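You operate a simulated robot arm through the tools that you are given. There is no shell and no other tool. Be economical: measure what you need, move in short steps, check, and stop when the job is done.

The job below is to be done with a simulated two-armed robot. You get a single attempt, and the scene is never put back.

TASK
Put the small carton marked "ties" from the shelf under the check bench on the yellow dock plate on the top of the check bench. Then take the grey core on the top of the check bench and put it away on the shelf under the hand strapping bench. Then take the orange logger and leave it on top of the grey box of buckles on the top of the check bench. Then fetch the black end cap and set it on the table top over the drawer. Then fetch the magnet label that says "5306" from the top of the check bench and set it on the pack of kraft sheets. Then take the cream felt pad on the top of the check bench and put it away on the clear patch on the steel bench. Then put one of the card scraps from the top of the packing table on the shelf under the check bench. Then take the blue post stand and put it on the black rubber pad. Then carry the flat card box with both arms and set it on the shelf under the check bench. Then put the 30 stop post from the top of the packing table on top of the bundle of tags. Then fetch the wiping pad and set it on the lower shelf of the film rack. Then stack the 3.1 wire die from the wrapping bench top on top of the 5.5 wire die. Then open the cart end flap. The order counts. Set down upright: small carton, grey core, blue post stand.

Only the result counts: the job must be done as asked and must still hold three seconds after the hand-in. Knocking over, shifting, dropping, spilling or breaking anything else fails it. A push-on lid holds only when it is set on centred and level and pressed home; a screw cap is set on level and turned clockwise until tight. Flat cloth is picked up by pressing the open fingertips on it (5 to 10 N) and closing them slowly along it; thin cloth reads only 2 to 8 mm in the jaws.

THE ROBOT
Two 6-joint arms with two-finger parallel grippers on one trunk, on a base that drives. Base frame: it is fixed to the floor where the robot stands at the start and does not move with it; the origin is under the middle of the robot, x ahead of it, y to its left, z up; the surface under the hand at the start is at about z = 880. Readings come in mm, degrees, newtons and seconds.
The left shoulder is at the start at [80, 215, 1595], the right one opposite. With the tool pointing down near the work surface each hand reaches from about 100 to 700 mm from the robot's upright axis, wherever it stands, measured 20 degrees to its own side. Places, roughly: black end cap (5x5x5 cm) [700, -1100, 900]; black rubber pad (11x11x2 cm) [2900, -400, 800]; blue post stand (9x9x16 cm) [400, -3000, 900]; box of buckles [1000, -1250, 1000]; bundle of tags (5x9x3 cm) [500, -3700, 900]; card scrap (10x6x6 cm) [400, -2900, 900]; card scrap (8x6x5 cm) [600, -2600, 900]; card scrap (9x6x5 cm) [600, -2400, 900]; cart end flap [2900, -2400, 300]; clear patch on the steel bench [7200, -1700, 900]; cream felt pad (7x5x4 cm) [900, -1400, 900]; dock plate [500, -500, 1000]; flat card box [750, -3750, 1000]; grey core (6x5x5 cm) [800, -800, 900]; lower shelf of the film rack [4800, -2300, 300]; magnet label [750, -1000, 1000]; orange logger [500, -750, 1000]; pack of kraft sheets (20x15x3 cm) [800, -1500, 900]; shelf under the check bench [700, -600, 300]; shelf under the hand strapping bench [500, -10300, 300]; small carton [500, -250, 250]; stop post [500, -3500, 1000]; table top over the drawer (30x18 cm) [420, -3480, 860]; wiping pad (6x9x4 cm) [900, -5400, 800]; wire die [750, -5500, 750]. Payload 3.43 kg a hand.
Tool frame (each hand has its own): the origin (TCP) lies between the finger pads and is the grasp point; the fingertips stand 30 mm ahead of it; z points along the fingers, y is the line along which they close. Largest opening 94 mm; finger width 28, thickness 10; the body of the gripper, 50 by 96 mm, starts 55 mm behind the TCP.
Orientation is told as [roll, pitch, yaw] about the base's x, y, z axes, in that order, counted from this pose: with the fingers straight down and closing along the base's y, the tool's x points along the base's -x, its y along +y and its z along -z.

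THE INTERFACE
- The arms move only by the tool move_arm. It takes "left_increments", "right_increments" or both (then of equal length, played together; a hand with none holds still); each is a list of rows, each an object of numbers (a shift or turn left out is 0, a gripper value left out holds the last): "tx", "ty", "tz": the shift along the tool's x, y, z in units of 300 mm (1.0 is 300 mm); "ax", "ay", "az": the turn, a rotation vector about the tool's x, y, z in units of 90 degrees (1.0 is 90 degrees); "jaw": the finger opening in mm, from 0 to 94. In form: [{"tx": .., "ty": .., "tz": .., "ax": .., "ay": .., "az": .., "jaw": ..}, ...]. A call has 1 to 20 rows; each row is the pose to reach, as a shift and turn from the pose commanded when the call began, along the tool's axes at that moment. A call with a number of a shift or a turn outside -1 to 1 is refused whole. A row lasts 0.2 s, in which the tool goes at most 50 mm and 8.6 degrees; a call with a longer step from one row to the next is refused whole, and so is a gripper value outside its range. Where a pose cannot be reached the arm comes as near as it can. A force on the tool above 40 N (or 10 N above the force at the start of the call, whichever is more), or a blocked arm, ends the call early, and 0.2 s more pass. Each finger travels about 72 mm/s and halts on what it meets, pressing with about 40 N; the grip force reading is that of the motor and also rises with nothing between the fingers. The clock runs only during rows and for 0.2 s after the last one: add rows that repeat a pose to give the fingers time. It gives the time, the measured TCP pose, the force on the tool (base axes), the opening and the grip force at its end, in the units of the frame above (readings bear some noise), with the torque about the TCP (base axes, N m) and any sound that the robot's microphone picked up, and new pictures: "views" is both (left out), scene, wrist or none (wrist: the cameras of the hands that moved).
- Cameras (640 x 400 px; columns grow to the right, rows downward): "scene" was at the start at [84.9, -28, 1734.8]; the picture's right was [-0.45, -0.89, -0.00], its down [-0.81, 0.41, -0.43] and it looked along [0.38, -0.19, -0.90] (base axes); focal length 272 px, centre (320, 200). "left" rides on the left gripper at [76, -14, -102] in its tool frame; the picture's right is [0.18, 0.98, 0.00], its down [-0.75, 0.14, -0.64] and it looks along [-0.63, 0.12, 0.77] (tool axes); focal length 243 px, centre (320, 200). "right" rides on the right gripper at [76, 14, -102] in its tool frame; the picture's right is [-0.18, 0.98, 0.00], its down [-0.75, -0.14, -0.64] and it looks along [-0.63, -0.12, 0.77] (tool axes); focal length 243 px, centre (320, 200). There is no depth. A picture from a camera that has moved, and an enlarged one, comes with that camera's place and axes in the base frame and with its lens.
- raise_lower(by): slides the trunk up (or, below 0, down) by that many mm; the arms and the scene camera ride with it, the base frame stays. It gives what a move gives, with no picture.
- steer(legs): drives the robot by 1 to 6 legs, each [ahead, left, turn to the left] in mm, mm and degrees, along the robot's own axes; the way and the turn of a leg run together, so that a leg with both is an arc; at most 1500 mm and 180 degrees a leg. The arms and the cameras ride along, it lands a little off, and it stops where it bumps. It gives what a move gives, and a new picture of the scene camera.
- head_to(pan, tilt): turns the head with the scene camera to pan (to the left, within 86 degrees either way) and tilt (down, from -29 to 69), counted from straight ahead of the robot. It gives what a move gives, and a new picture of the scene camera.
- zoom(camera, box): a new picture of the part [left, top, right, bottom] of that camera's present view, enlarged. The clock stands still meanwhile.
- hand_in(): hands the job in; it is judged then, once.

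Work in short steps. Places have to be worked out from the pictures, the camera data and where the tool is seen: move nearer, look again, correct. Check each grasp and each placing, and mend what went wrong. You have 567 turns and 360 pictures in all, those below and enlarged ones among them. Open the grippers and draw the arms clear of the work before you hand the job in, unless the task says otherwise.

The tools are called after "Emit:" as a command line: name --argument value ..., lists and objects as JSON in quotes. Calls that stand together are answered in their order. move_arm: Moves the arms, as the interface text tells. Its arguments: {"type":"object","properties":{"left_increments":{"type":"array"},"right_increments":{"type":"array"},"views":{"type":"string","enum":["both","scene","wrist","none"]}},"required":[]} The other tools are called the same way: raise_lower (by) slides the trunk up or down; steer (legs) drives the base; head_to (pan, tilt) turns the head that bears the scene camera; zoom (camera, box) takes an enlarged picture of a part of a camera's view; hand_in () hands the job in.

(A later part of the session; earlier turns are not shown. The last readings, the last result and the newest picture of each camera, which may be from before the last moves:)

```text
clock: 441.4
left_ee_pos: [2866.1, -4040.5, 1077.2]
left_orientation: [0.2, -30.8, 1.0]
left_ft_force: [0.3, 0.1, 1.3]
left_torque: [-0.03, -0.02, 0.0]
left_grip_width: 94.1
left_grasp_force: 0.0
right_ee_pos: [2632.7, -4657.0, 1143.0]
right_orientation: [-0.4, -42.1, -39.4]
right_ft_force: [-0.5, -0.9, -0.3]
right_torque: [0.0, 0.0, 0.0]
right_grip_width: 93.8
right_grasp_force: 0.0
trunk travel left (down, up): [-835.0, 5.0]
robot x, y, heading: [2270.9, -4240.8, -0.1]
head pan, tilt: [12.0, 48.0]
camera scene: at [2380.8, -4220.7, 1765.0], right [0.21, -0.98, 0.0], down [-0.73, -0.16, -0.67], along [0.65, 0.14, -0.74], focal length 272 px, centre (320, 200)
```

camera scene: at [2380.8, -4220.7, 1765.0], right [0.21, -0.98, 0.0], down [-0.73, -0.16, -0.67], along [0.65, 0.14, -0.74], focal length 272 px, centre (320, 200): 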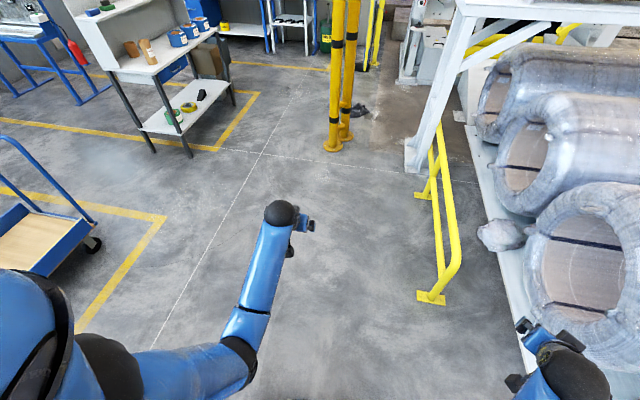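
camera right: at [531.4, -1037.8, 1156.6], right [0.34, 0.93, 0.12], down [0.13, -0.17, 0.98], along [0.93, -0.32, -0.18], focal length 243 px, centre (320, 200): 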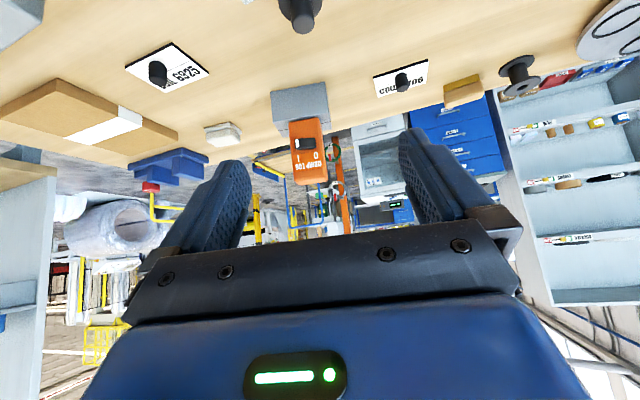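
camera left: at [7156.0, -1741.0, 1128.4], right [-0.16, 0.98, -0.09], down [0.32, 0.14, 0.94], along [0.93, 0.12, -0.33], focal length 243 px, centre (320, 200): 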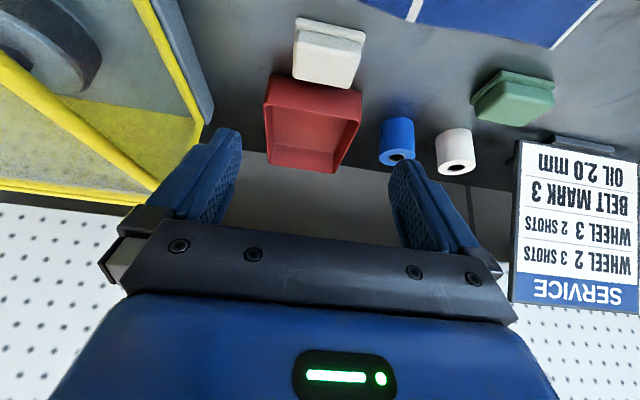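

Emit:
steer --legs '[[-1330, -120, 0], [-1330, 0, 0], [0, 850, 0], [0, 850, 0]]'

Emit:
head_to --pan 0 --tilt 40

```text
clock: 462.4
left_ee_pos: [126.0, -2478.7, 1077.7]
left_orientation: [0.4, -30.9, 6.1]
left_ft_force: [0.2, -0.2, 0.0]
left_torque: [0.0, 0.03, 0.03]
left_grip_width: 93.9
left_grasp_force: 0.1
right_ee_pos: [-50.4, -3112.3, 1141.6]
right_orientation: [-0.2, -42.1, -34.4]
right_ft_force: [0.8, 0.0, -0.6]
right_torque: [0.0, -0.02, 0.01]
right_grip_width: 94.0
right_grasp_force: 0.1
trunk travel left (down, up): [-835.0, 5.0]
robot x, y, heading: [-443.9, -2728.2, 5.1]
head pan, tilt: [12.0, 48.0]
camera scene: at [-340.9, -2702.8, 1765.2], right [0.3, -0.95, 0.0], down [-0.71, -0.22, -0.67], along [0.64, 0.2, -0.74], focal length 272 px, centre (320, 200)
```

scene: 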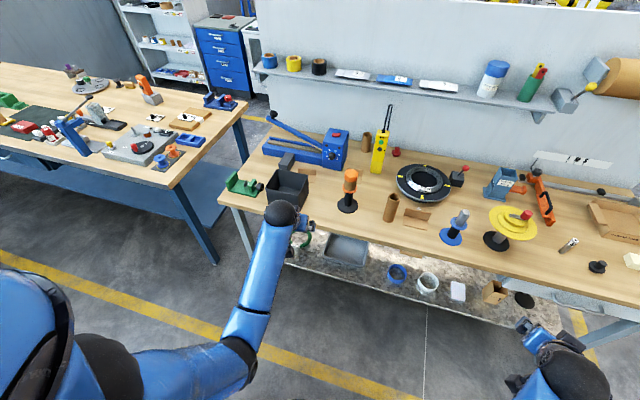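

```text
clock: 463.1
left_ee_pos: [127.3, -2477.4, 1079.0]
left_orientation: [0.2, -30.9, 6.2]
left_ft_force: [-0.5, -0.7, 0.0]
left_torque: [0.01, 0.02, 0.01]
left_grip_width: 94.0
left_grasp_force: 0.1
right_ee_pos: [-50.3, -3110.8, 1141.2]
right_orientation: [-0.2, -42.1, -34.2]
right_ft_force: [0.0, 0.2, 0.1]
right_torque: [0.03, 0.02, 0.0]
right_grip_width: 94.1
right_grasp_force: 0.1
trunk travel left (down, up): [-835.0, 5.0]
robot x, y, heading: [-447.4, -2723.2, 5.1]
head pan, tilt: [0.0, 40.0]
camera scene: at [-331.7, -2716.7, 1776.6], right [0.09, -1.0, 0.0], down [-0.64, -0.06, -0.77], along [0.76, 0.07, -0.64], focal length 272 px, centre (320, 200)
```

scene: 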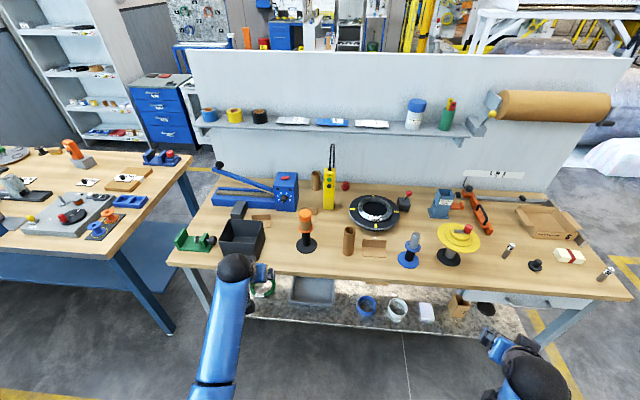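

Emit:
zoom --camera "scene" --box '[220, 160, 420, 285]'

Emit:
zoom --camera "scene" --box '[380, 180, 640, 342]'

```text
3.20 times, centred on (320, 222) of scene
camera zoom: at [-331.7, -2716.7, 1776.6], right [0.09, -1.0, 0.0], down [-0.64, -0.06, -0.77], along [0.76, 0.07, -0.64], focal length 870 px, centre (320, 128)
```

zoom: 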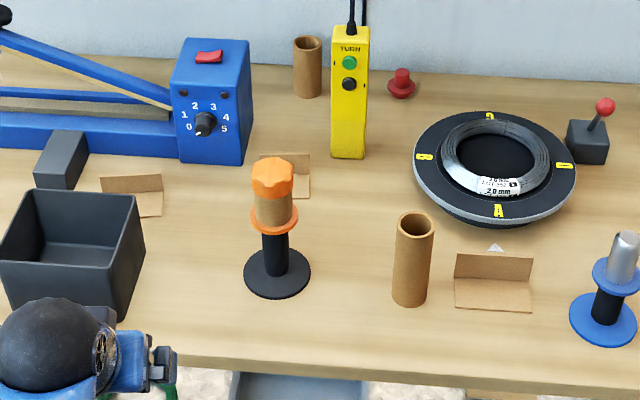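

```text
2.46 times, centred on (510, 261) of scene
camera zoom: at [-331.7, -2716.7, 1776.6], right [0.09, -1.0, 0.0], down [-0.64, -0.06, -0.77], along [0.76, 0.07, -0.64], focal length 669 px, centre (-148, 50)
```

zoom: 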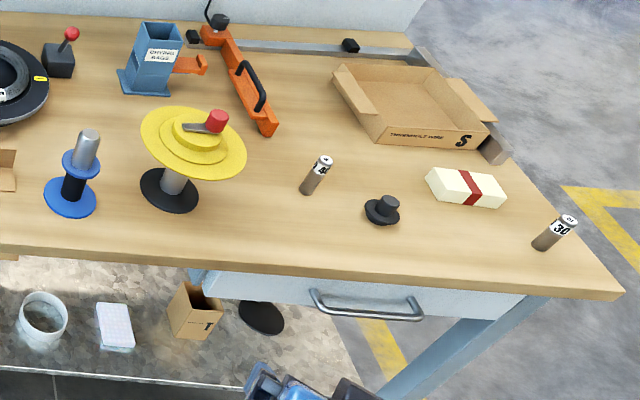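

The 8 cm scrap (B) sits at ≈(613,-2578) behind the orange stand; it can be gripped by its ends with the left hand. Raise the left hand and drive in.

Emit:
move_arm --left_increments '[{"tx": -0.05, "tz": -0.083}, {"tx": -0.1, "tz": -0.166}, {"tx": -0.1, "tz": -0.166}]' --views "none"

Emit:
steer --legs '[[440, -70, -3]]'

Emit:
zoom --camera "left" --box '[0, 0, 640, 400]'

```text
clock: 463.9
left_ee_pos: [126.3, -2474.4, 1136.1]
left_orientation: [0.3, -31.0, 6.2]
left_ft_force: [-1.4, -0.3, 0.8]
left_torque: [-0.01, 0.0, -0.01]
left_grip_width: 93.9
left_grasp_force: 0.1
right_ee_pos: [-49.5, -3111.0, 1141.6]
right_orientation: [-0.4, -42.2, -34.2]
right_ft_force: [0.6, 0.0, 0.6]
right_torque: [-0.01, 0.0, -0.04]
right_grip_width: 93.9
right_grasp_force: 0.0
trunk travel left (down, up): [-835.0, 5.0]
robot x, y, heading: [-446.2, -2728.1, 5.1]
head pan, tilt: [0.0, 40.0]
```

```text
clock: 466.6
left_ee_pos: [590.2, -2547.0, 1137.1]
left_orientation: [0.3, -30.9, 3.1]
left_ft_force: [-0.3, -0.1, 1.4]
left_torque: [0.02, -0.01, -0.02]
left_grip_width: 94.2
left_grasp_force: 0.0
right_ee_pos: [380.4, -3171.7, 1142.4]
right_orientation: [-0.3, -42.3, -37.3]
right_ft_force: [-0.6, 0.9, -0.2]
right_torque: [0.0, 0.01, -0.03]
right_grip_width: 93.9
right_grasp_force: 0.0
trunk travel left (down, up): [-835.0, 5.0]
robot x, y, heading: [7.0, -2768.8, 2.0]
head pan, tilt: [0.0, 40.0]
camera scene: at [118.7, -2762.7, 1776.9], right [0.04, -1.0, 0.0], down [-0.64, -0.03, -0.77], along [0.77, 0.03, -0.64], focal length 272 px, centre (320, 200)
```

scene: 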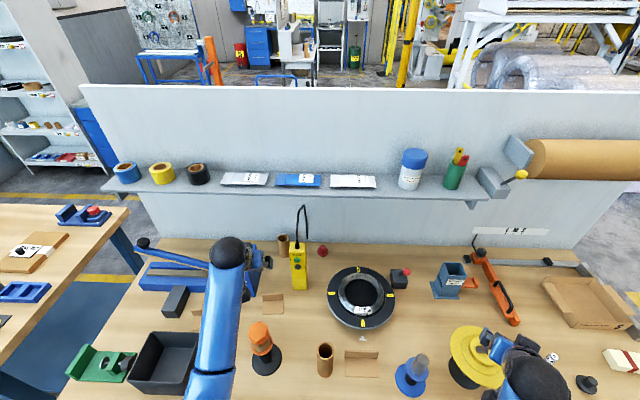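

```text
1.00 times, centred on (320, 200) of left (not enlarged: the box is as wide or as high as the picture)
camera zoom: at [472.9, -2568.8, 1185.9], right [-0.21, 0.97, -0.09], down [0.31, 0.16, 0.94], along [0.93, 0.17, -0.33], focal length 243 px, centre (320, 200)
```

zoom: 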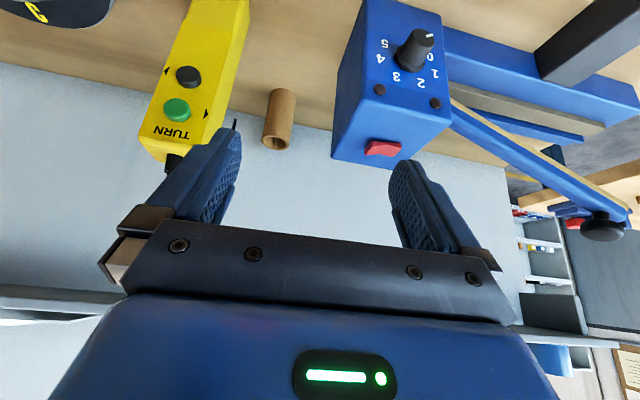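

Emit:
zoom --camera "scene" --box '[225, 250, 345, 325]'

```text
5.33 times, centred on (285, 288) of scene
camera zoom: at [118.7, -2762.7, 1776.9], right [0.04, -1.0, 0.0], down [-0.64, -0.03, -0.77], along [0.77, 0.03, -0.64], focal length 1450 px, centre (507, -267)
```

zoom: 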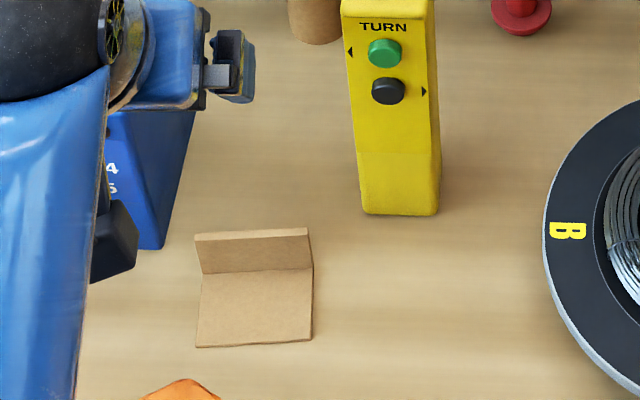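

Scrap B: length axis along y centred at y≈-2576, crease x≈633, flap to z≈912. I make the left hand nearly vertical (to clear the orange stand) and move over it.

Emit:
move_arm --left_increments '[{"tx": 0.011, "ty": -0.026, "tz": 0.052, "ay": 0.064, "jaw": 92}, {"tx": 0.022, "ty": -0.052, "tz": 0.104, "ay": 0.128, "jaw": 92}, {"tx": 0.033, "ty": -0.078, "tz": 0.155, "ay": 0.192, "jaw": 92}, {"tx": 0.044, "ty": -0.104, "tz": 0.207, "ay": 0.256, "jaw": 92}, {"tx": 0.044, "ty": -0.104, "tz": 0.207, "ay": 0.256, "jaw": 92}]' --views "both"

```text
clock: 467.8
left_ee_pos: [614.3, -2576.7, 1075.2]
left_orientation: [0.1, -7.7, 3.3]
left_ft_force: [-0.9, 0.6, -1.6]
left_torque: [0.01, -0.01, 0.03]
left_grip_width: 91.7
left_grasp_force: 0.1
right_ee_pos: [383.0, -3171.5, 1141.8]
right_orientation: [-0.3, -42.2, -37.3]
right_ft_force: [0.1, 0.6, -0.4]
right_torque: [-0.05, 0.01, 0.01]
right_grip_width: 94.0
right_grasp_force: 0.0
trunk travel left (down, up): [-835.0, 5.0]
robot x, y, heading: [11.1, -2771.9, 2.1]
head pan, tilt: [0.0, 40.0]
camera scene: at [121.9, -2763.2, 1776.6], right [0.04, -1.0, 0.0], down [-0.64, -0.03, -0.77], along [0.77, 0.03, -0.64], focal length 272 px, centre (320, 200)
camera left: at [526.3, -2597.4, 1167.6], right [-0.24, 0.97, -0.02], down [0.65, 0.18, 0.74], along [0.72, 0.16, -0.67], focal length 243 px, centre (320, 200)
```

scene: 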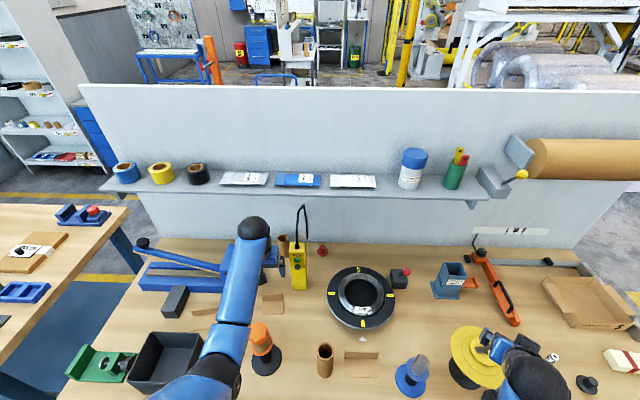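
left: 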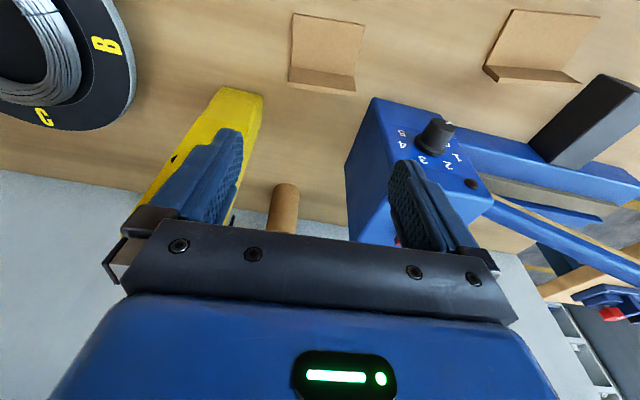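

Scrap mid confirmed (634,-2574). Descend most of the way and check alignment.

Emit:
move_arm --left_increments '[{"tx": 0.009, "ty": 0.002, "tz": 0.13}, {"tx": 0.018, "ty": 0.004, "tz": 0.26}, {"tx": 0.026, "ty": 0.008, "tz": 0.39}, {"tx": 0.026, "ty": 0.008, "tz": 0.44}, {"tx": 0.026, "ty": 0.008, "tz": 0.44}]' --views "wrist"

```text
clock: 469.0
left_ee_pos: [625.0, -2572.7, 945.5]
left_orientation: [0.2, -7.8, 3.3]
left_ft_force: [0.7, 0.3, -0.1]
left_torque: [0.02, 0.0, 0.0]
left_grip_width: 92.0
left_grasp_force: 0.0
right_ee_pos: [381.9, -3172.3, 1141.3]
right_orientation: [-0.5, -42.3, -37.3]
right_ft_force: [0.1, -0.3, -0.1]
right_torque: [0.0, 0.02, 0.02]
right_grip_width: 93.9
right_grasp_force: 0.1
trunk travel left (down, up): [-835.0, 5.0]
robot x, y, heading: [8.1, -2766.8, 2.4]
head pan, tilt: [0.0, 40.0]
camera left: at [535.9, -2592.9, 1037.5], right [-0.24, 0.97, -0.02], down [0.65, 0.18, 0.74], along [0.72, 0.16, -0.67], focal length 243 px, centre (320, 200)
```

left: 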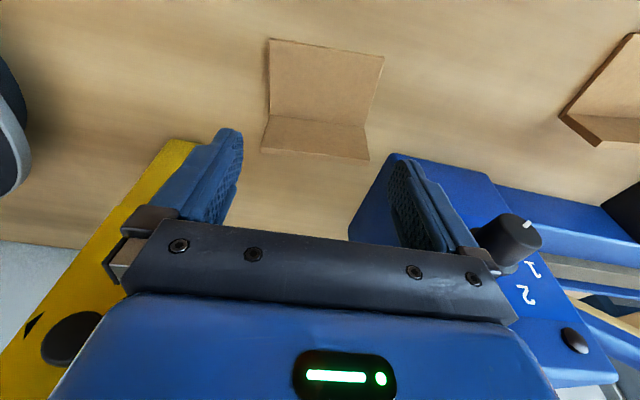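

Emit:
move_arm --left_increments '[{"tx": 0.01, "tz": 0.08}, {"tx": 0.02, "tz": 0.155}, {"tx": 0.02, "tz": 0.155}, {"tx": 0.02, "tz": 0.155, "jaw": 60}, {"tx": 0.02, "tz": 0.155, "jaw": 60}, {"tx": 0.02, "tz": 0.155, "jaw": 60}]' --views "wrist"

```text
clock: 470.4
left_ee_pos: [626.4, -2573.6, 897.5]
left_orientation: [0.2, -7.8, 3.3]
left_ft_force: [1.2, -0.1, 0.7]
left_torque: [0.03, -0.02, 0.0]
left_grip_width: 76.5
left_grasp_force: 40.2
right_ee_pos: [381.9, -3173.0, 1142.8]
right_orientation: [-0.4, -42.2, -37.1]
right_ft_force: [-0.1, -0.1, 0.6]
right_torque: [0.0, -0.04, -0.02]
right_grip_width: 93.9
right_grasp_force: 0.0
trunk travel left (down, up): [-835.0, 5.0]
robot x, y, heading: [7.7, -2767.5, 2.3]
head pan, tilt: [0.0, 40.0]
camera left: at [537.1, -2593.1, 988.9], right [-0.24, 0.97, -0.02], down [0.65, 0.18, 0.74], along [0.72, 0.16, -0.67], focal length 243 px, centre (320, 200)
```

left: 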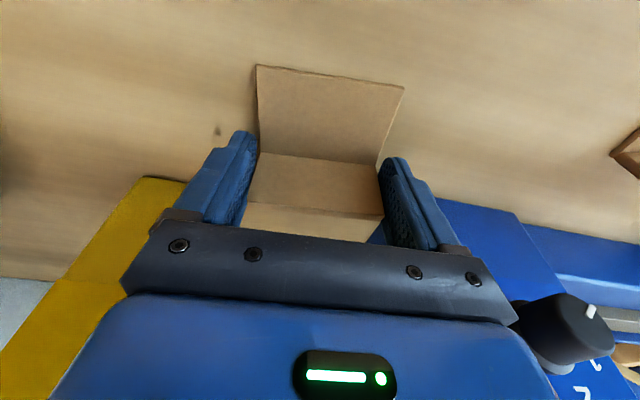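

Gripped at 76.5 mm. Lift vertically.

Emit:
move_arm --left_increments '[{"tx": -0.009, "tz": -0.066}, {"tx": -0.027, "tz": -0.198}, {"tx": -0.045, "tz": -0.33}, {"tx": -0.063, "tz": -0.462}, {"tx": -0.085, "tz": -0.627}, {"tx": -0.085, "tz": -0.627}]' --views "wrist"

```text
clock: 471.8
left_ee_pos: [626.7, -2573.3, 1090.5]
left_orientation: [0.2, -7.9, 3.4]
left_ft_force: [0.3, 0.6, 0.3]
left_torque: [0.01, 0.04, 0.02]
left_grip_width: 76.6
left_grasp_force: 40.1
right_ee_pos: [381.9, -3172.7, 1141.9]
right_orientation: [-0.3, -42.2, -37.2]
right_ft_force: [0.7, -1.0, 0.0]
right_torque: [-0.01, 0.06, 0.0]
right_grip_width: 93.9
right_grasp_force: 0.1
trunk travel left (down, up): [-835.0, 5.0]
robot x, y, heading: [9.5, -2766.8, 2.4]
head pan, tilt: [0.0, 40.0]
camera left: at [537.5, -2594.0, 1181.7], right [-0.24, 0.97, -0.02], down [0.65, 0.18, 0.74], along [0.72, 0.16, -0.67], focal length 243 px, centre (320, 200)
```

left: 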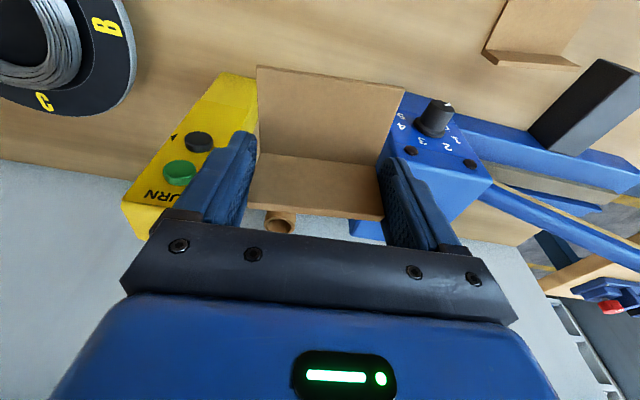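

Held. Lift a bit more, back off, slide over in front of the check bench (y≈-1730), heading straight.

Emit:
move_arm --left_increments '[{"tx": -0.013, "tz": -0.1}, {"tx": -0.027, "tz": -0.2}, {"tx": -0.027, "tz": -0.2}]' --views "none"

Emit:
steer --legs '[[-560, 0, 0], [0, 1040, -2.4]]'

Emit:
raise_lower --by -400

Emit:
raise_lower --by -390

Emit:
head_to --pan 10 --tilt 25

```text
clock: 472.6
left_ee_pos: [626.4, -2574.5, 1148.3]
left_orientation: [0.2, -7.8, 3.3]
left_ft_force: [0.1, 0.0, 0.8]
left_torque: [0.01, -0.01, -0.01]
left_grip_width: 76.5
left_grasp_force: 40.7
right_ee_pos: [382.2, -3172.1, 1142.7]
right_orientation: [-0.4, -42.3, -37.3]
right_ft_force: [-0.2, -0.3, -0.5]
right_torque: [-0.01, 0.02, 0.02]
right_grip_width: 93.8
right_grasp_force: 0.0
trunk travel left (down, up): [-835.0, 5.0]
robot x, y, heading: [5.6, -2771.2, 2.4]
head pan, tilt: [0.0, 40.0]
```

```text
clock: 480.9
left_ee_pos: [60.3, -1549.4, 1149.2]
left_orientation: [0.3, -7.8, 0.8]
left_ft_force: [-1.0, 0.1, 0.2]
left_torque: [0.01, -0.02, 0.02]
left_grip_width: 76.5
left_grasp_force: 39.5
right_ee_pos: [-208.7, -2135.3, 1141.9]
right_orientation: [-0.3, -42.1, -39.7]
right_ft_force: [0.0, -0.8, -0.5]
right_torque: [-0.01, -0.03, 0.01]
right_grip_width: 94.0
right_grasp_force: 0.0
trunk travel left (down, up): [-835.0, 5.0]
robot x, y, heading: [-562.0, -1715.1, -0.0]
head pan, tilt: [0.0, 40.0]
camera scene: at [-450.8, -1716.5, 1776.6], right [0.0, -1.0, 0.0], down [-0.64, 0.0, -0.77], along [0.77, 0.0, -0.64], focal length 272 px, centre (320, 200)
```

scene: 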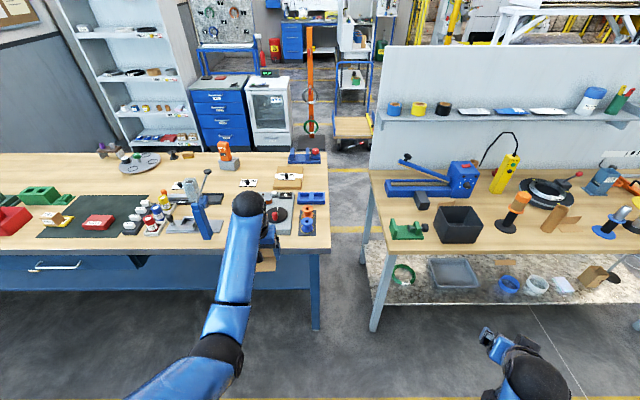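

```text
clock: 484.8
left_ee_pos: [61.0, -1546.8, 748.1]
left_orientation: [0.2, -7.8, 0.8]
left_ft_force: [0.7, -0.7, -0.2]
left_torque: [-0.03, 0.02, 0.0]
left_grip_width: 76.5
left_grasp_force: 39.9
right_ee_pos: [-208.4, -2134.5, 742.7]
right_orientation: [-0.3, -42.2, -39.7]
right_ft_force: [0.2, -0.3, 0.4]
right_torque: [0.04, 0.02, 0.02]
right_grip_width: 94.2
right_grasp_force: 0.1
trunk travel left (down, up): [-435.0, 405.0]
robot x, y, heading: [-566.4, -1714.0, -0.2]
head pan, tilt: [0.0, 40.0]
```

```text
clock: 488.5
left_ee_pos: [59.3, -1547.3, 358.8]
left_orientation: [0.3, -7.9, 0.8]
left_ft_force: [-0.4, -0.7, -0.4]
left_torque: [-0.02, 0.04, 0.03]
left_grip_width: 76.3
left_grasp_force: 40.0
right_ee_pos: [-208.8, -2134.4, 351.6]
right_orientation: [-0.3, -42.1, -39.8]
right_ft_force: [0.3, -0.4, -0.7]
right_torque: [-0.02, -0.02, 0.03]
right_grip_width: 94.1
right_grasp_force: 0.0
trunk travel left (down, up): [-45.0, 795.0]
robot x, y, heading: [-569.8, -1714.1, -0.6]
head pan, tilt: [0.0, 40.0]
```

```text
clock: 489.3
left_ee_pos: [60.2, -1548.6, 357.9]
left_orientation: [0.2, -7.8, 0.8]
left_ft_force: [0.2, -0.2, -0.1]
left_torque: [0.01, 0.01, 0.0]
left_grip_width: 76.3
left_grasp_force: 39.3
right_ee_pos: [-208.3, -2135.2, 352.5]
right_orientation: [-0.4, -42.2, -39.8]
right_ft_force: [-0.1, 0.5, -0.4]
right_torque: [0.02, -0.01, -0.01]
right_grip_width: 94.0
right_grasp_force: 0.1
trunk travel left (down, up): [-45.0, 795.0]
robot x, y, heading: [-565.4, -1713.4, -0.2]
head pan, tilt: [10.0, 25.0]
camera scene: at [-445.2, -1698.8, 1009.9], right [0.17, -0.99, 0.0], down [-0.42, -0.07, -0.91], along [0.89, 0.15, -0.42], focal length 272 px, centre (320, 200)
```

scene: 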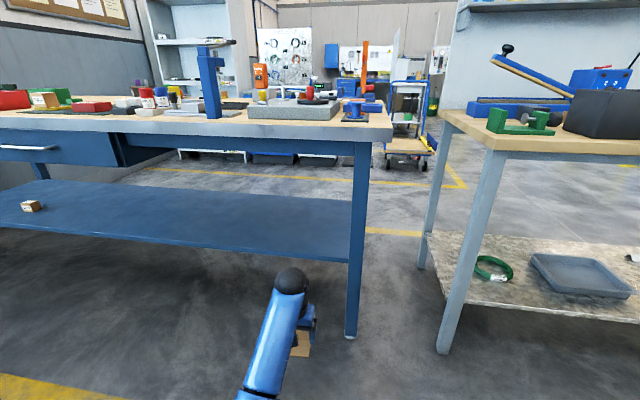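

Tilt the left hand forward (pitch -40) and raise it for entry above the shelf, then drive in at y≈-1430.

Emit:
move_arm --left_increments '[{"tx": -0.01, "tz": -0.074, "ay": -0.072}, {"tx": -0.02, "tz": -0.148, "ay": -0.143}, {"tx": -0.03, "tz": -0.222, "ay": -0.215}, {"tx": -0.04, "tz": -0.297, "ay": -0.286}, {"tx": -0.04, "tz": -0.297, "ay": -0.358}, {"tx": -0.04, "tz": -0.297, "ay": -0.358}]' --views "none"

Emit:
steer --legs '[[445, 118, 0]]'

Emit:
zoom --camera "left" --box '[0, 0, 640, 400]'

```text
clock: 490.7
left_ee_pos: [59.0, -1549.2, 448.2]
left_orientation: [0.3, -40.1, 0.6]
left_ft_force: [-0.7, 0.1, -0.6]
left_torque: [0.0, 0.0, -0.01]
left_grip_width: 76.4
left_grasp_force: 40.1
right_ee_pos: [-209.0, -2135.2, 351.6]
right_orientation: [-0.3, -42.3, -39.6]
right_ft_force: [0.7, 0.1, -0.7]
right_torque: [0.02, 0.02, 0.0]
right_grip_width: 94.2
right_grasp_force: 0.0
trunk travel left (down, up): [-45.0, 795.0]
robot x, y, heading: [-565.2, -1714.8, -0.2]
head pan, tilt: [10.0, 25.0]
```

```text
clock: 493.5
left_ee_pos: [510.5, -1435.4, 447.1]
left_orientation: [0.3, -40.1, 0.5]
left_ft_force: [0.5, 0.1, -0.4]
left_torque: [-0.04, 0.0, 0.03]
left_grip_width: 76.6
left_grasp_force: 39.5
right_ee_pos: [244.2, -2019.8, 350.6]
right_orientation: [-0.4, -42.2, -39.7]
right_ft_force: [-0.6, 0.2, -0.5]
right_torque: [0.03, 0.02, 0.03]
right_grip_width: 94.0
right_grasp_force: 0.1
trunk travel left (down, up): [-45.0, 795.0]
robot x, y, heading: [-111.5, -1596.7, -0.4]
head pan, tilt: [10.0, 25.0]
camera scene: at [7.9, -1584.3, 1009.9], right [0.17, -0.99, 0.0], down [-0.42, -0.07, -0.91], along [0.89, 0.15, -0.42], focal length 272 px, centre (320, 200)
```

scene: 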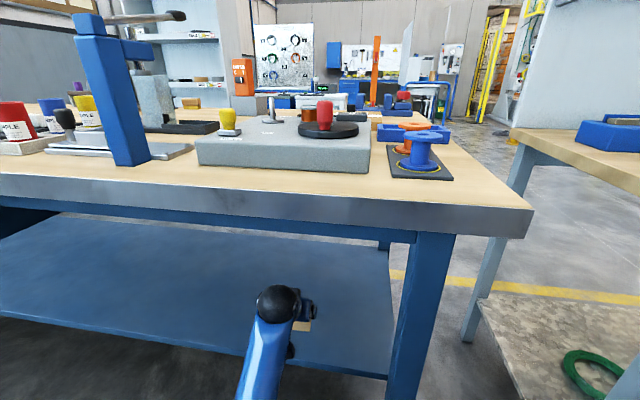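

```text
1.00 times, centred on (320, 200) of left (not enlarged: the box is as wide or as high as the picture)
camera zoom: at [387.0, -1452.0, 477.0], right [-0.15, 0.98, -0.11], down [0.16, 0.14, 0.98], along [0.97, 0.13, -0.18], focal length 243 px, centre (320, 200)
```

zoom: 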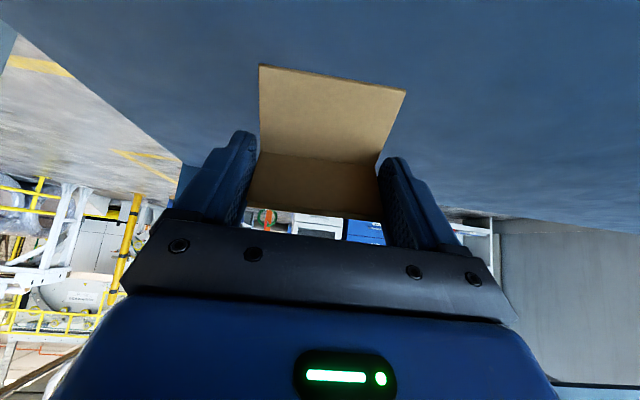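

Inside, above the shelf. Lower until the card's near edge touches.

Emit:
move_arm --left_increments '[{"tx": 0.05, "tz": 0.06}, {"tx": 0.1, "tz": 0.12}, {"tx": 0.14, "tz": 0.166}, {"tx": 0.148, "tz": 0.176}, {"tx": 0.157, "tz": 0.186}, {"tx": 0.165, "tz": 0.196}, {"tx": 0.165, "tz": 0.196}]' --views "wrist"

```text
clock: 495.1
left_ee_pos: [512.9, -1436.3, 376.9]
left_orientation: [0.3, -40.9, 0.6]
left_ft_force: [7.9, -4.6, 34.0]
left_torque: [-0.05, 0.28, 0.06]
left_grip_width: 76.9
left_grasp_force: 40.0
right_ee_pos: [243.6, -2021.9, 352.2]
right_orientation: [-0.1, -42.3, -39.9]
right_ft_force: [0.6, -0.2, 0.8]
right_torque: [-0.01, 0.0, 0.0]
right_grip_width: 93.9
right_grasp_force: 0.0
trunk travel left (down, up): [-45.0, 795.0]
robot x, y, heading: [-115.4, -1600.1, -0.4]
head pan, tilt: [10.0, 25.0]
camera left: at [387.5, -1452.4, 405.2], right [-0.15, 0.98, -0.12], down [0.15, 0.14, 0.98], along [0.98, 0.13, -0.17], focal length 243 px, centre (320, 200)
```

left: 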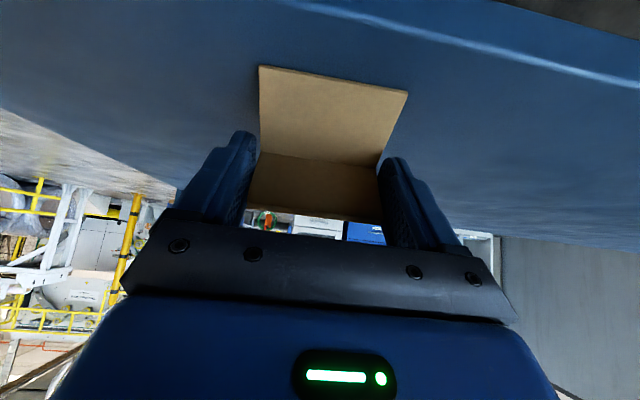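

Contact as predicted. Ease off and release; then inspect.

Emit:
move_arm --left_increments '[{"tx": -0.013, "tz": -0.016}, {"tx": -0.013, "tz": -0.016, "jaw": 80}, {"tx": -0.013, "tz": -0.016, "jaw": 88}, {"tx": -0.013, "tz": -0.016, "jaw": 94}, {"tx": -0.013, "tz": -0.016, "jaw": 94}]' --views "wrist"

```text
clock: 496.3
left_ee_pos: [511.5, -1433.3, 375.6]
left_orientation: [0.2, -40.0, 0.7]
left_ft_force: [0.2, 0.1, 0.0]
left_torque: [0.0, 0.04, 0.0]
left_grip_width: 93.9
left_grasp_force: 0.1
right_ee_pos: [244.3, -2019.7, 352.4]
right_orientation: [-0.3, -42.3, -39.8]
right_ft_force: [0.8, 0.2, 0.0]
right_torque: [0.02, -0.01, -0.01]
right_grip_width: 94.1
right_grasp_force: 0.0
trunk travel left (down, up): [-45.0, 795.0]
robot x, y, heading: [-113.3, -1598.7, -0.4]
head pan, tilt: [10.0, 25.0]
camera left: at [387.2, -1450.9, 406.2], right [-0.15, 0.98, -0.11], down [0.16, 0.14, 0.98], along [0.97, 0.13, -0.18], focal length 243 px, centre (320, 200)
```

left: 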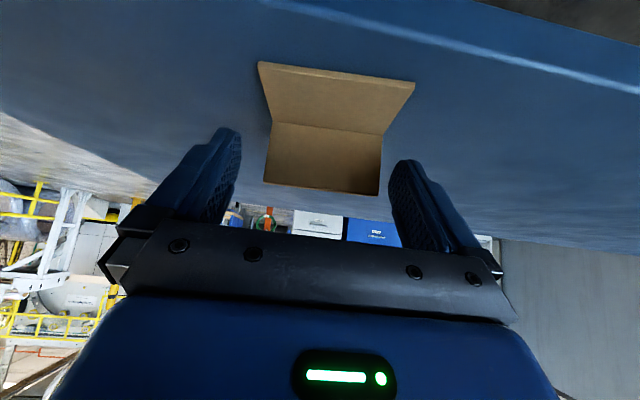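

Scrap rests flat on the shelf. Withdraw, raise, and move to the packing table for the blue stand.

Emit:
move_arm --left_increments '[{"tz": -0.12}, {"tz": -0.25}, {"tz": -0.25}]' --views "none"

Emit:
steer --legs '[[-420, 0, 0]]'

Emit:
raise_lower --by 400

Emit:
raise_lower --by 390

Emit:
steer --legs '[[0, -1050, 0]]'

Emit:
head_to --pan -20 --tilt 40

```text
clock: 497.1
left_ee_pos: [463.7, -1436.5, 433.5]
left_orientation: [0.3, -40.1, 0.6]
left_ft_force: [-0.1, 0.8, 0.5]
left_torque: [0.01, 0.02, 0.0]
left_grip_width: 93.9
left_grasp_force: 0.0
right_ee_pos: [243.9, -2021.0, 352.4]
right_orientation: [-0.3, -42.2, -39.7]
right_ft_force: [0.4, -0.3, -0.2]
right_torque: [-0.03, 0.01, -0.01]
right_grip_width: 94.0
right_grasp_force: 0.0
trunk travel left (down, up): [-45.0, 795.0]
robot x, y, heading: [-114.8, -1595.1, -0.4]
head pan, tilt: [10.0, 25.0]
```

```text
clock: 499.6
left_ee_pos: [51.9, -1430.0, 432.4]
left_orientation: [0.3, -40.2, 0.9]
left_ft_force: [-0.6, -1.3, -0.8]
left_torque: [-0.03, -0.01, 0.01]
left_grip_width: 94.1
left_grasp_force: 0.0
right_ee_pos: [-164.0, -2016.7, 351.1]
right_orientation: [-0.3, -42.2, -39.4]
right_ft_force: [-0.5, -0.7, 0.1]
right_torque: [0.01, 0.01, -0.03]
right_grip_width: 93.8
right_grasp_force: 0.1
trunk travel left (down, up): [-45.0, 795.0]
robot x, y, heading: [-526.0, -1596.0, 0.1]
head pan, tilt: [10.0, 25.0]
camera scene: at [-402.7, -1583.1, 1010.0], right [0.18, -0.98, 0.0], down [-0.42, -0.07, -0.91], along [0.89, 0.16, -0.42], focal length 272 px, centre (320, 200)
```

scene: 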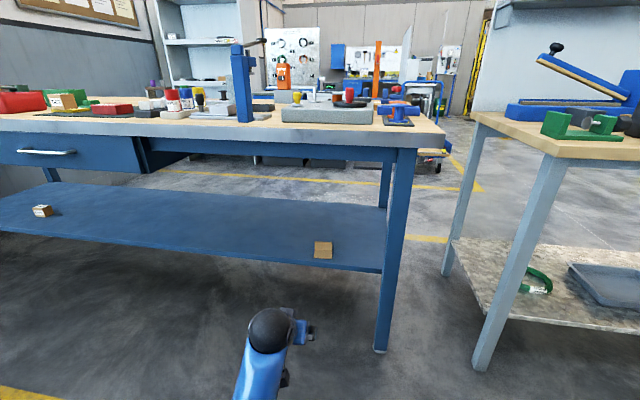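

```text
clock: 503.5
left_ee_pos: [52.6, -1431.9, 832.7]
left_orientation: [0.4, -40.0, 1.1]
left_ft_force: [-0.6, -0.2, 0.8]
left_torque: [0.01, 0.04, 0.04]
left_grip_width: 94.1
left_grasp_force: 0.1
right_ee_pos: [-162.7, -2016.9, 751.7]
right_orientation: [-0.3, -42.2, -39.3]
right_ft_force: [-0.6, -0.1, -0.1]
right_torque: [-0.02, 0.0, -0.04]
right_grip_width: 93.9
right_grasp_force: 0.0
trunk travel left (down, up): [-445.0, 395.0]
robot x, y, heading: [-523.7, -1598.1, 0.1]
head pan, tilt: [10.0, 25.0]
```

```text
clock: 507.2
left_ee_pos: [53.1, -1431.9, 1222.4]
left_orientation: [0.3, -40.1, 0.9]
left_ft_force: [-0.2, 1.2, 0.1]
left_torque: [0.01, -0.03, 0.03]
left_grip_width: 94.0
left_grasp_force: 0.0
right_ee_pos: [-163.1, -2017.6, 1141.5]
right_orientation: [-0.3, -42.1, -39.3]
right_ft_force: [-0.2, -0.9, 0.1]
right_torque: [-0.01, 0.0, 0.01]
right_grip_width: 94.1
right_grasp_force: 0.1
trunk travel left (down, up): [-835.0, 5.0]
robot x, y, heading: [-521.9, -1599.6, -0.1]
head pan, tilt: [10.0, 25.0]
```

```text
clock: 512.4
left_ee_pos: [61.6, -2416.0, 1221.9]
left_orientation: [0.2, -40.2, 2.3]
left_ft_force: [-0.8, 0.2, -0.2]
left_torque: [-0.03, 0.04, -0.01]
left_grip_width: 93.9
left_grasp_force: 0.1
right_ee_pos: [-141.1, -3005.8, 1142.0]
right_orientation: [-0.4, -42.2, -38.1]
right_ft_force: [0.2, -1.4, 0.6]
right_torque: [-0.04, 0.03, 0.01]
right_grip_width: 94.1
right_grasp_force: 0.1
trunk travel left (down, up): [-835.0, 5.0]
robot x, y, heading: [-508.8, -2596.3, 1.2]
head pan, tilt: [10.0, 25.0]
camera scene: at [-389.6, -2576.3, 1799.9], right [0.2, -0.98, 0.0], down [-0.41, -0.08, -0.91], along [0.89, 0.18, -0.42], focal length 272 px, centre (320, 200)
```

scene: 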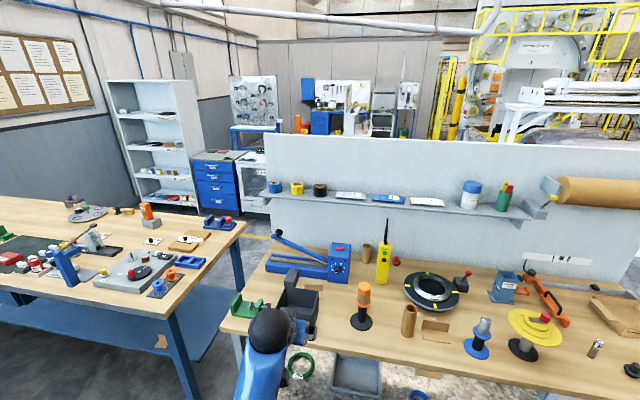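

```text
clock: 513.4
left_ee_pos: [63.0, -2416.8, 1221.7]
left_orientation: [0.3, -40.1, 2.3]
left_ft_force: [-0.2, -0.5, -0.8]
left_torque: [0.02, -0.04, -0.01]
left_grip_width: 93.9
left_grasp_force: 0.1
right_ee_pos: [-140.3, -3007.4, 1141.3]
right_orientation: [-0.3, -42.2, -38.1]
right_ft_force: [-0.7, -0.8, 0.5]
right_torque: [-0.02, 0.01, 0.06]
right_grip_width: 94.2
right_grasp_force: 0.0
trunk travel left (down, up): [-835.0, 5.0]
robot x, y, heading: [-510.6, -2597.2, 1.5]
head pan, tilt: [-20.0, 40.0]
camera scene: at [-399.3, -2624.1, 1776.6], right [-0.32, -0.95, 0.0], down [-0.61, 0.2, -0.77], along [0.73, -0.24, -0.64], focal length 272 px, centre (320, 200)
```

scene: 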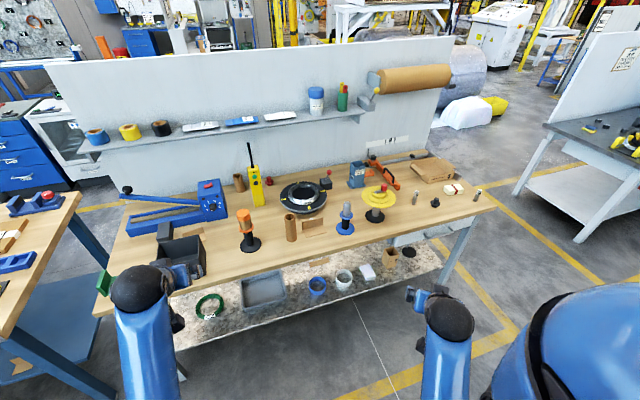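

Emit:
zoom --camera "scene" --box '[280, 170, 420, 257]'

```text
4.57 times, centred on (350, 214) of scene
camera zoom: at [-399.3, -2624.1, 1776.6], right [-0.32, -0.95, 0.0], down [-0.61, 0.2, -0.77], along [0.73, -0.24, -0.64], focal length 1242 px, centre (183, 138)
```

zoom: 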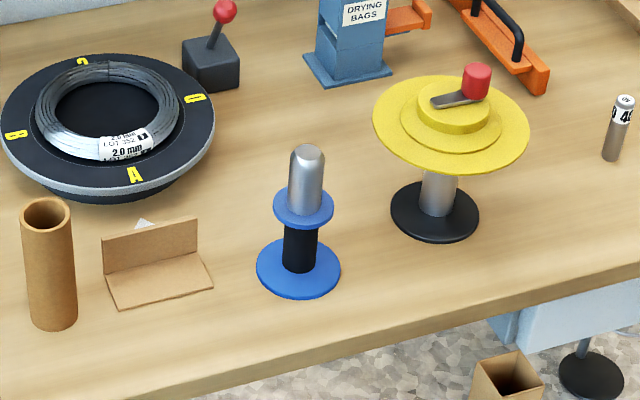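

Stand axis ≈(400,-3015), flange z≈949, pin to z≈1022. Straighten the right hand yaw and drive into position.

Emit:
move_arm --right_increments '[{"ax": -0.0566, "az": -0.0626}, {"ax": -0.1132, "az": -0.1252}, {"ax": -0.17, "az": -0.1878}, {"ax": -0.2264, "az": -0.2504}, {"ax": -0.283, "az": -0.313}, {"ax": -0.283, "az": -0.313}]' --views "none"

Emit:
steer --legs '[[335, -200, -1.5]]'

```text
clock: 514.8
left_ee_pos: [62.2, -2415.7, 1222.1]
left_orientation: [0.4, -40.1, 2.3]
left_ft_force: [0.0, 0.0, 0.1]
left_torque: [0.01, 0.0, 0.0]
left_grip_width: 93.7
left_grasp_force: 0.1
right_ee_pos: [-140.9, -3005.7, 1141.4]
right_orientation: [-0.1, -41.8, -0.1]
right_ft_force: [-0.1, 0.5, -1.0]
right_torque: [-0.04, -0.03, 0.02]
right_grip_width: 93.9
right_grasp_force: 0.1
trunk travel left (down, up): [-835.0, 5.0]
robot x, y, heading: [-507.2, -2595.8, 1.6]
head pan, tilt: [-20.0, 40.0]
```

```text
clock: 517.2
left_ee_pos: [401.4, -2633.8, 1223.1]
left_orientation: [0.2, -40.2, -0.1]
left_ft_force: [0.3, 0.3, 0.5]
left_torque: [-0.03, -0.01, -0.04]
left_grip_width: 93.9
left_grasp_force: 0.0
right_ee_pos: [174.5, -3213.2, 1142.9]
right_orientation: [-0.4, -42.1, -2.4]
right_ft_force: [0.0, 0.2, 0.4]
right_torque: [-0.01, -0.01, -0.05]
right_grip_width: 93.9
right_grasp_force: 0.0
trunk travel left (down, up): [-835.0, 5.0]
robot x, y, heading: [-177.9, -2788.6, -0.9]
head pan, tilt: [-20.0, 40.0]
camera scene: at [-69.6, -2819.3, 1777.0], right [-0.36, -0.93, 0.0], down [-0.6, 0.23, -0.77], along [0.72, -0.28, -0.64], focal length 272 px, centre (320, 200)
```

scene: 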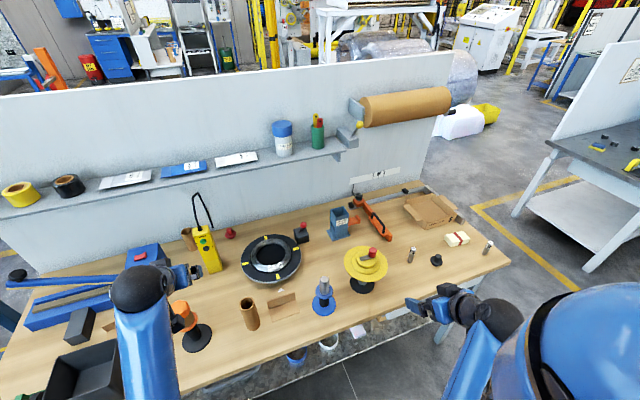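

Emit:
move_arm --right_increments '[{"tx": -0.03, "ty": 0.115, "tz": 0.082}, {"tx": -0.06, "ty": 0.23, "tz": 0.164}, {"tx": -0.09, "ty": 0.345, "tz": 0.246}, {"tx": -0.12, "ty": 0.46, "tz": 0.327}, {"tx": -0.15, "ty": 0.575, "tz": 0.409}, {"tx": -0.18, "ty": 0.69, "tz": 0.491}, {"tx": -0.18, "ty": 0.69, "tz": 0.491}]' --views "wrist"

```text
clock: 518.8
left_ee_pos: [404.8, -2634.4, 1222.1]
left_orientation: [0.2, -40.0, -0.1]
left_ft_force: [-0.4, -0.5, 0.8]
left_torque: [-0.02, 0.0, -0.01]
left_grip_width: 94.3
left_grasp_force: 0.1
right_ee_pos: [323.3, -3014.0, 1068.6]
right_orientation: [-0.2, -42.0, -2.5]
right_ft_force: [0.9, -0.1, 0.7]
right_torque: [0.0, -0.01, 0.0]
right_grip_width: 94.0
right_grasp_force: 0.1
trunk travel left (down, up): [-835.0, 5.0]
robot x, y, heading: [-174.4, -2793.8, -1.2]
head pan, tilt: [-20.0, 40.0]
camera right: at [200.5, -2991.3, 1092.8], right [0.18, 0.98, 0.12], down [0.12, -0.14, 0.98], along [0.98, -0.17, -0.15], focal length 243 px, centre (320, 200)
```

right: 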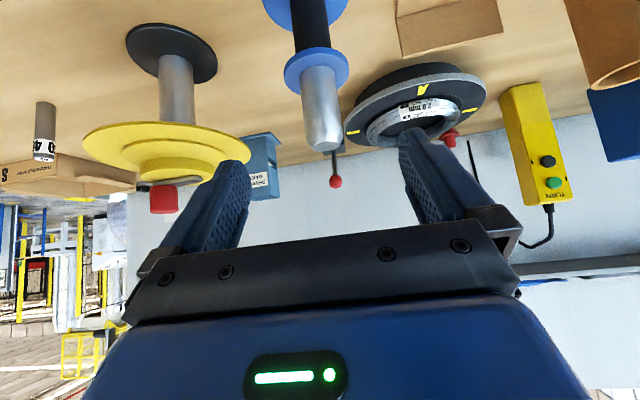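

Emit:
move_arm --right_increments '[{"tx": 0.004, "ty": 0.001, "tz": 0.117}, {"tx": 0.008, "ty": 0.002, "tz": 0.234}, {"tx": 0.012, "ty": 0.003, "tz": 0.351}, {"tx": 0.012, "ty": 0.003, "tz": 0.351}]' --views "wrist"

```text
clock: 519.8
left_ee_pos: [402.5, -2633.3, 1222.5]
left_orientation: [0.2, -40.1, -0.1]
left_ft_force: [-0.6, -0.4, 0.1]
left_torque: [0.02, 0.03, -0.04]
left_grip_width: 94.0
left_grasp_force: 0.0
right_ee_pos: [395.2, -3019.0, 988.7]
right_orientation: [-0.2, -42.0, -2.5]
right_ft_force: [-1.4, -0.1, 0.6]
right_torque: [0.0, 0.01, -0.01]
right_grip_width: 94.2
right_grasp_force: 0.1
trunk travel left (down, up): [-835.0, 5.0]
robot x, y, heading: [-178.0, -2789.9, -0.8]
head pan, tilt: [-20.0, 40.0]
camera right: at [271.4, -2997.4, 1012.6], right [0.18, 0.98, 0.12], down [0.12, -0.14, 0.98], along [0.98, -0.17, -0.15], focal length 243 px, centre (320, 200)
```

right: 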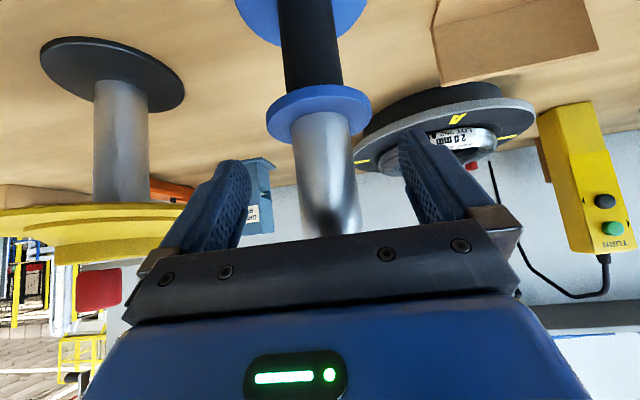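

Emit:
move_arm --right_increments '[{"jaw": 15}, {"jaw": 15}, {"jaw": 15}, {"jaw": 15}, {"jaw": 15}]' --views "none"

Emit:
move_arm --right_increments '[{"tx": -0.033, "tz": -0.037}, {"tx": -0.067, "tz": -0.074}, {"tx": -0.134, "tz": -0.148}, {"tx": -0.223, "tz": -0.247}, {"tx": -0.313, "tz": -0.346}, {"tx": -0.313, "tz": -0.346}]' --views "wrist"

```text
clock: 521.0
left_ee_pos: [402.6, -2634.8, 1222.3]
left_orientation: [0.3, -40.1, -0.1]
left_ft_force: [-0.4, 1.0, 0.1]
left_torque: [0.0, -0.01, 0.01]
left_grip_width: 94.3
left_grasp_force: 0.0
right_ee_pos: [394.9, -3019.0, 987.7]
right_orientation: [-0.3, -42.1, -2.5]
right_ft_force: [1.6, 0.9, 0.0]
right_torque: [-0.04, -0.11, 0.02]
right_grip_width: 36.2
right_grasp_force: 40.0
trunk travel left (down, up): [-835.0, 5.0]
robot x, y, heading: [-175.0, -2790.6, -1.0]
head pan, tilt: [-20.0, 40.0]
```

```text
clock: 522.4
left_ee_pos: [405.3, -2634.7, 1222.4]
left_orientation: [0.4, -40.0, -0.1]
left_ft_force: [0.4, -0.5, -0.1]
left_torque: [-0.02, 0.03, 0.02]
left_grip_width: 93.8
left_grasp_force: 0.0
right_ee_pos: [392.2, -3018.1, 1127.5]
right_orientation: [-0.4, -42.0, -2.5]
right_ft_force: [0.1, -0.1, -1.5]
right_torque: [0.01, 0.0, 0.0]
right_grip_width: 36.5
right_grasp_force: 39.3
trunk travel left (down, up): [-835.0, 5.0]
robot x, y, heading: [-172.6, -2791.7, -0.8]
head pan, tilt: [-20.0, 40.0]
camera right: at [268.6, -2996.0, 1151.6], right [0.18, 0.98, 0.12], down [0.12, -0.14, 0.98], along [0.98, -0.17, -0.15], focal length 243 px, centre (320, 200)
```

right: 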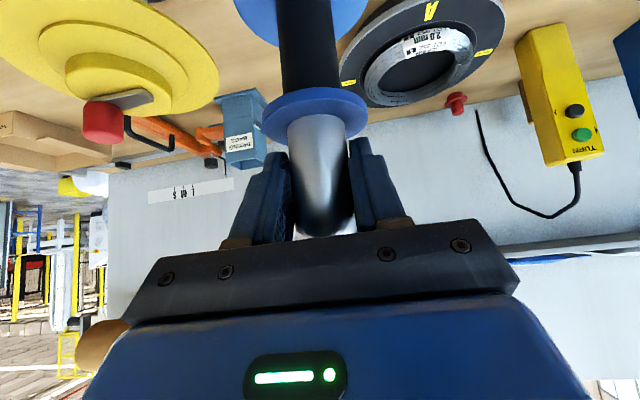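

Stand held upright. Drive: back off, down the aisle, and through the gap to the rear side.

Emit:
steer --legs '[[-350, 0, 1], [0, -800, 0], [0, -800, 0], [1250, 0, 0], [1250, 0, 0]]'

```text
clock: 544.2
left_ee_pos: [2511.9, -4129.8, 1222.6]
left_orientation: [0.2, -40.1, 3.9]
left_ft_force: [0.2, -0.3, -0.4]
left_torque: [0.0, -0.01, -0.02]
left_grip_width: 94.1
left_grasp_force: 0.1
right_ee_pos: [2525.6, -4512.6, 1126.4]
right_orientation: [-0.2, -42.1, 1.5]
right_ft_force: [-0.5, 0.0, -0.9]
right_torque: [0.0, 0.01, -0.01]
right_grip_width: 36.3
right_grasp_force: 40.1
trunk travel left (down, up): [-835.0, 5.0]
robot x, y, heading: [1945.7, -4321.4, 2.8]
head pan, tilt: [-20.0, 40.0]
camera scene: at [2056.3, -4347.8, 1776.7], right [-0.29, -0.96, 0.0], down [-0.61, 0.19, -0.77], along [0.73, -0.23, -0.64], focal length 272 px, centre (320, 200)
```

scene: 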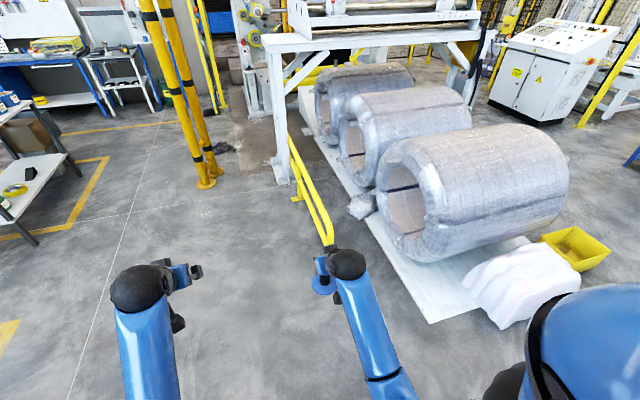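

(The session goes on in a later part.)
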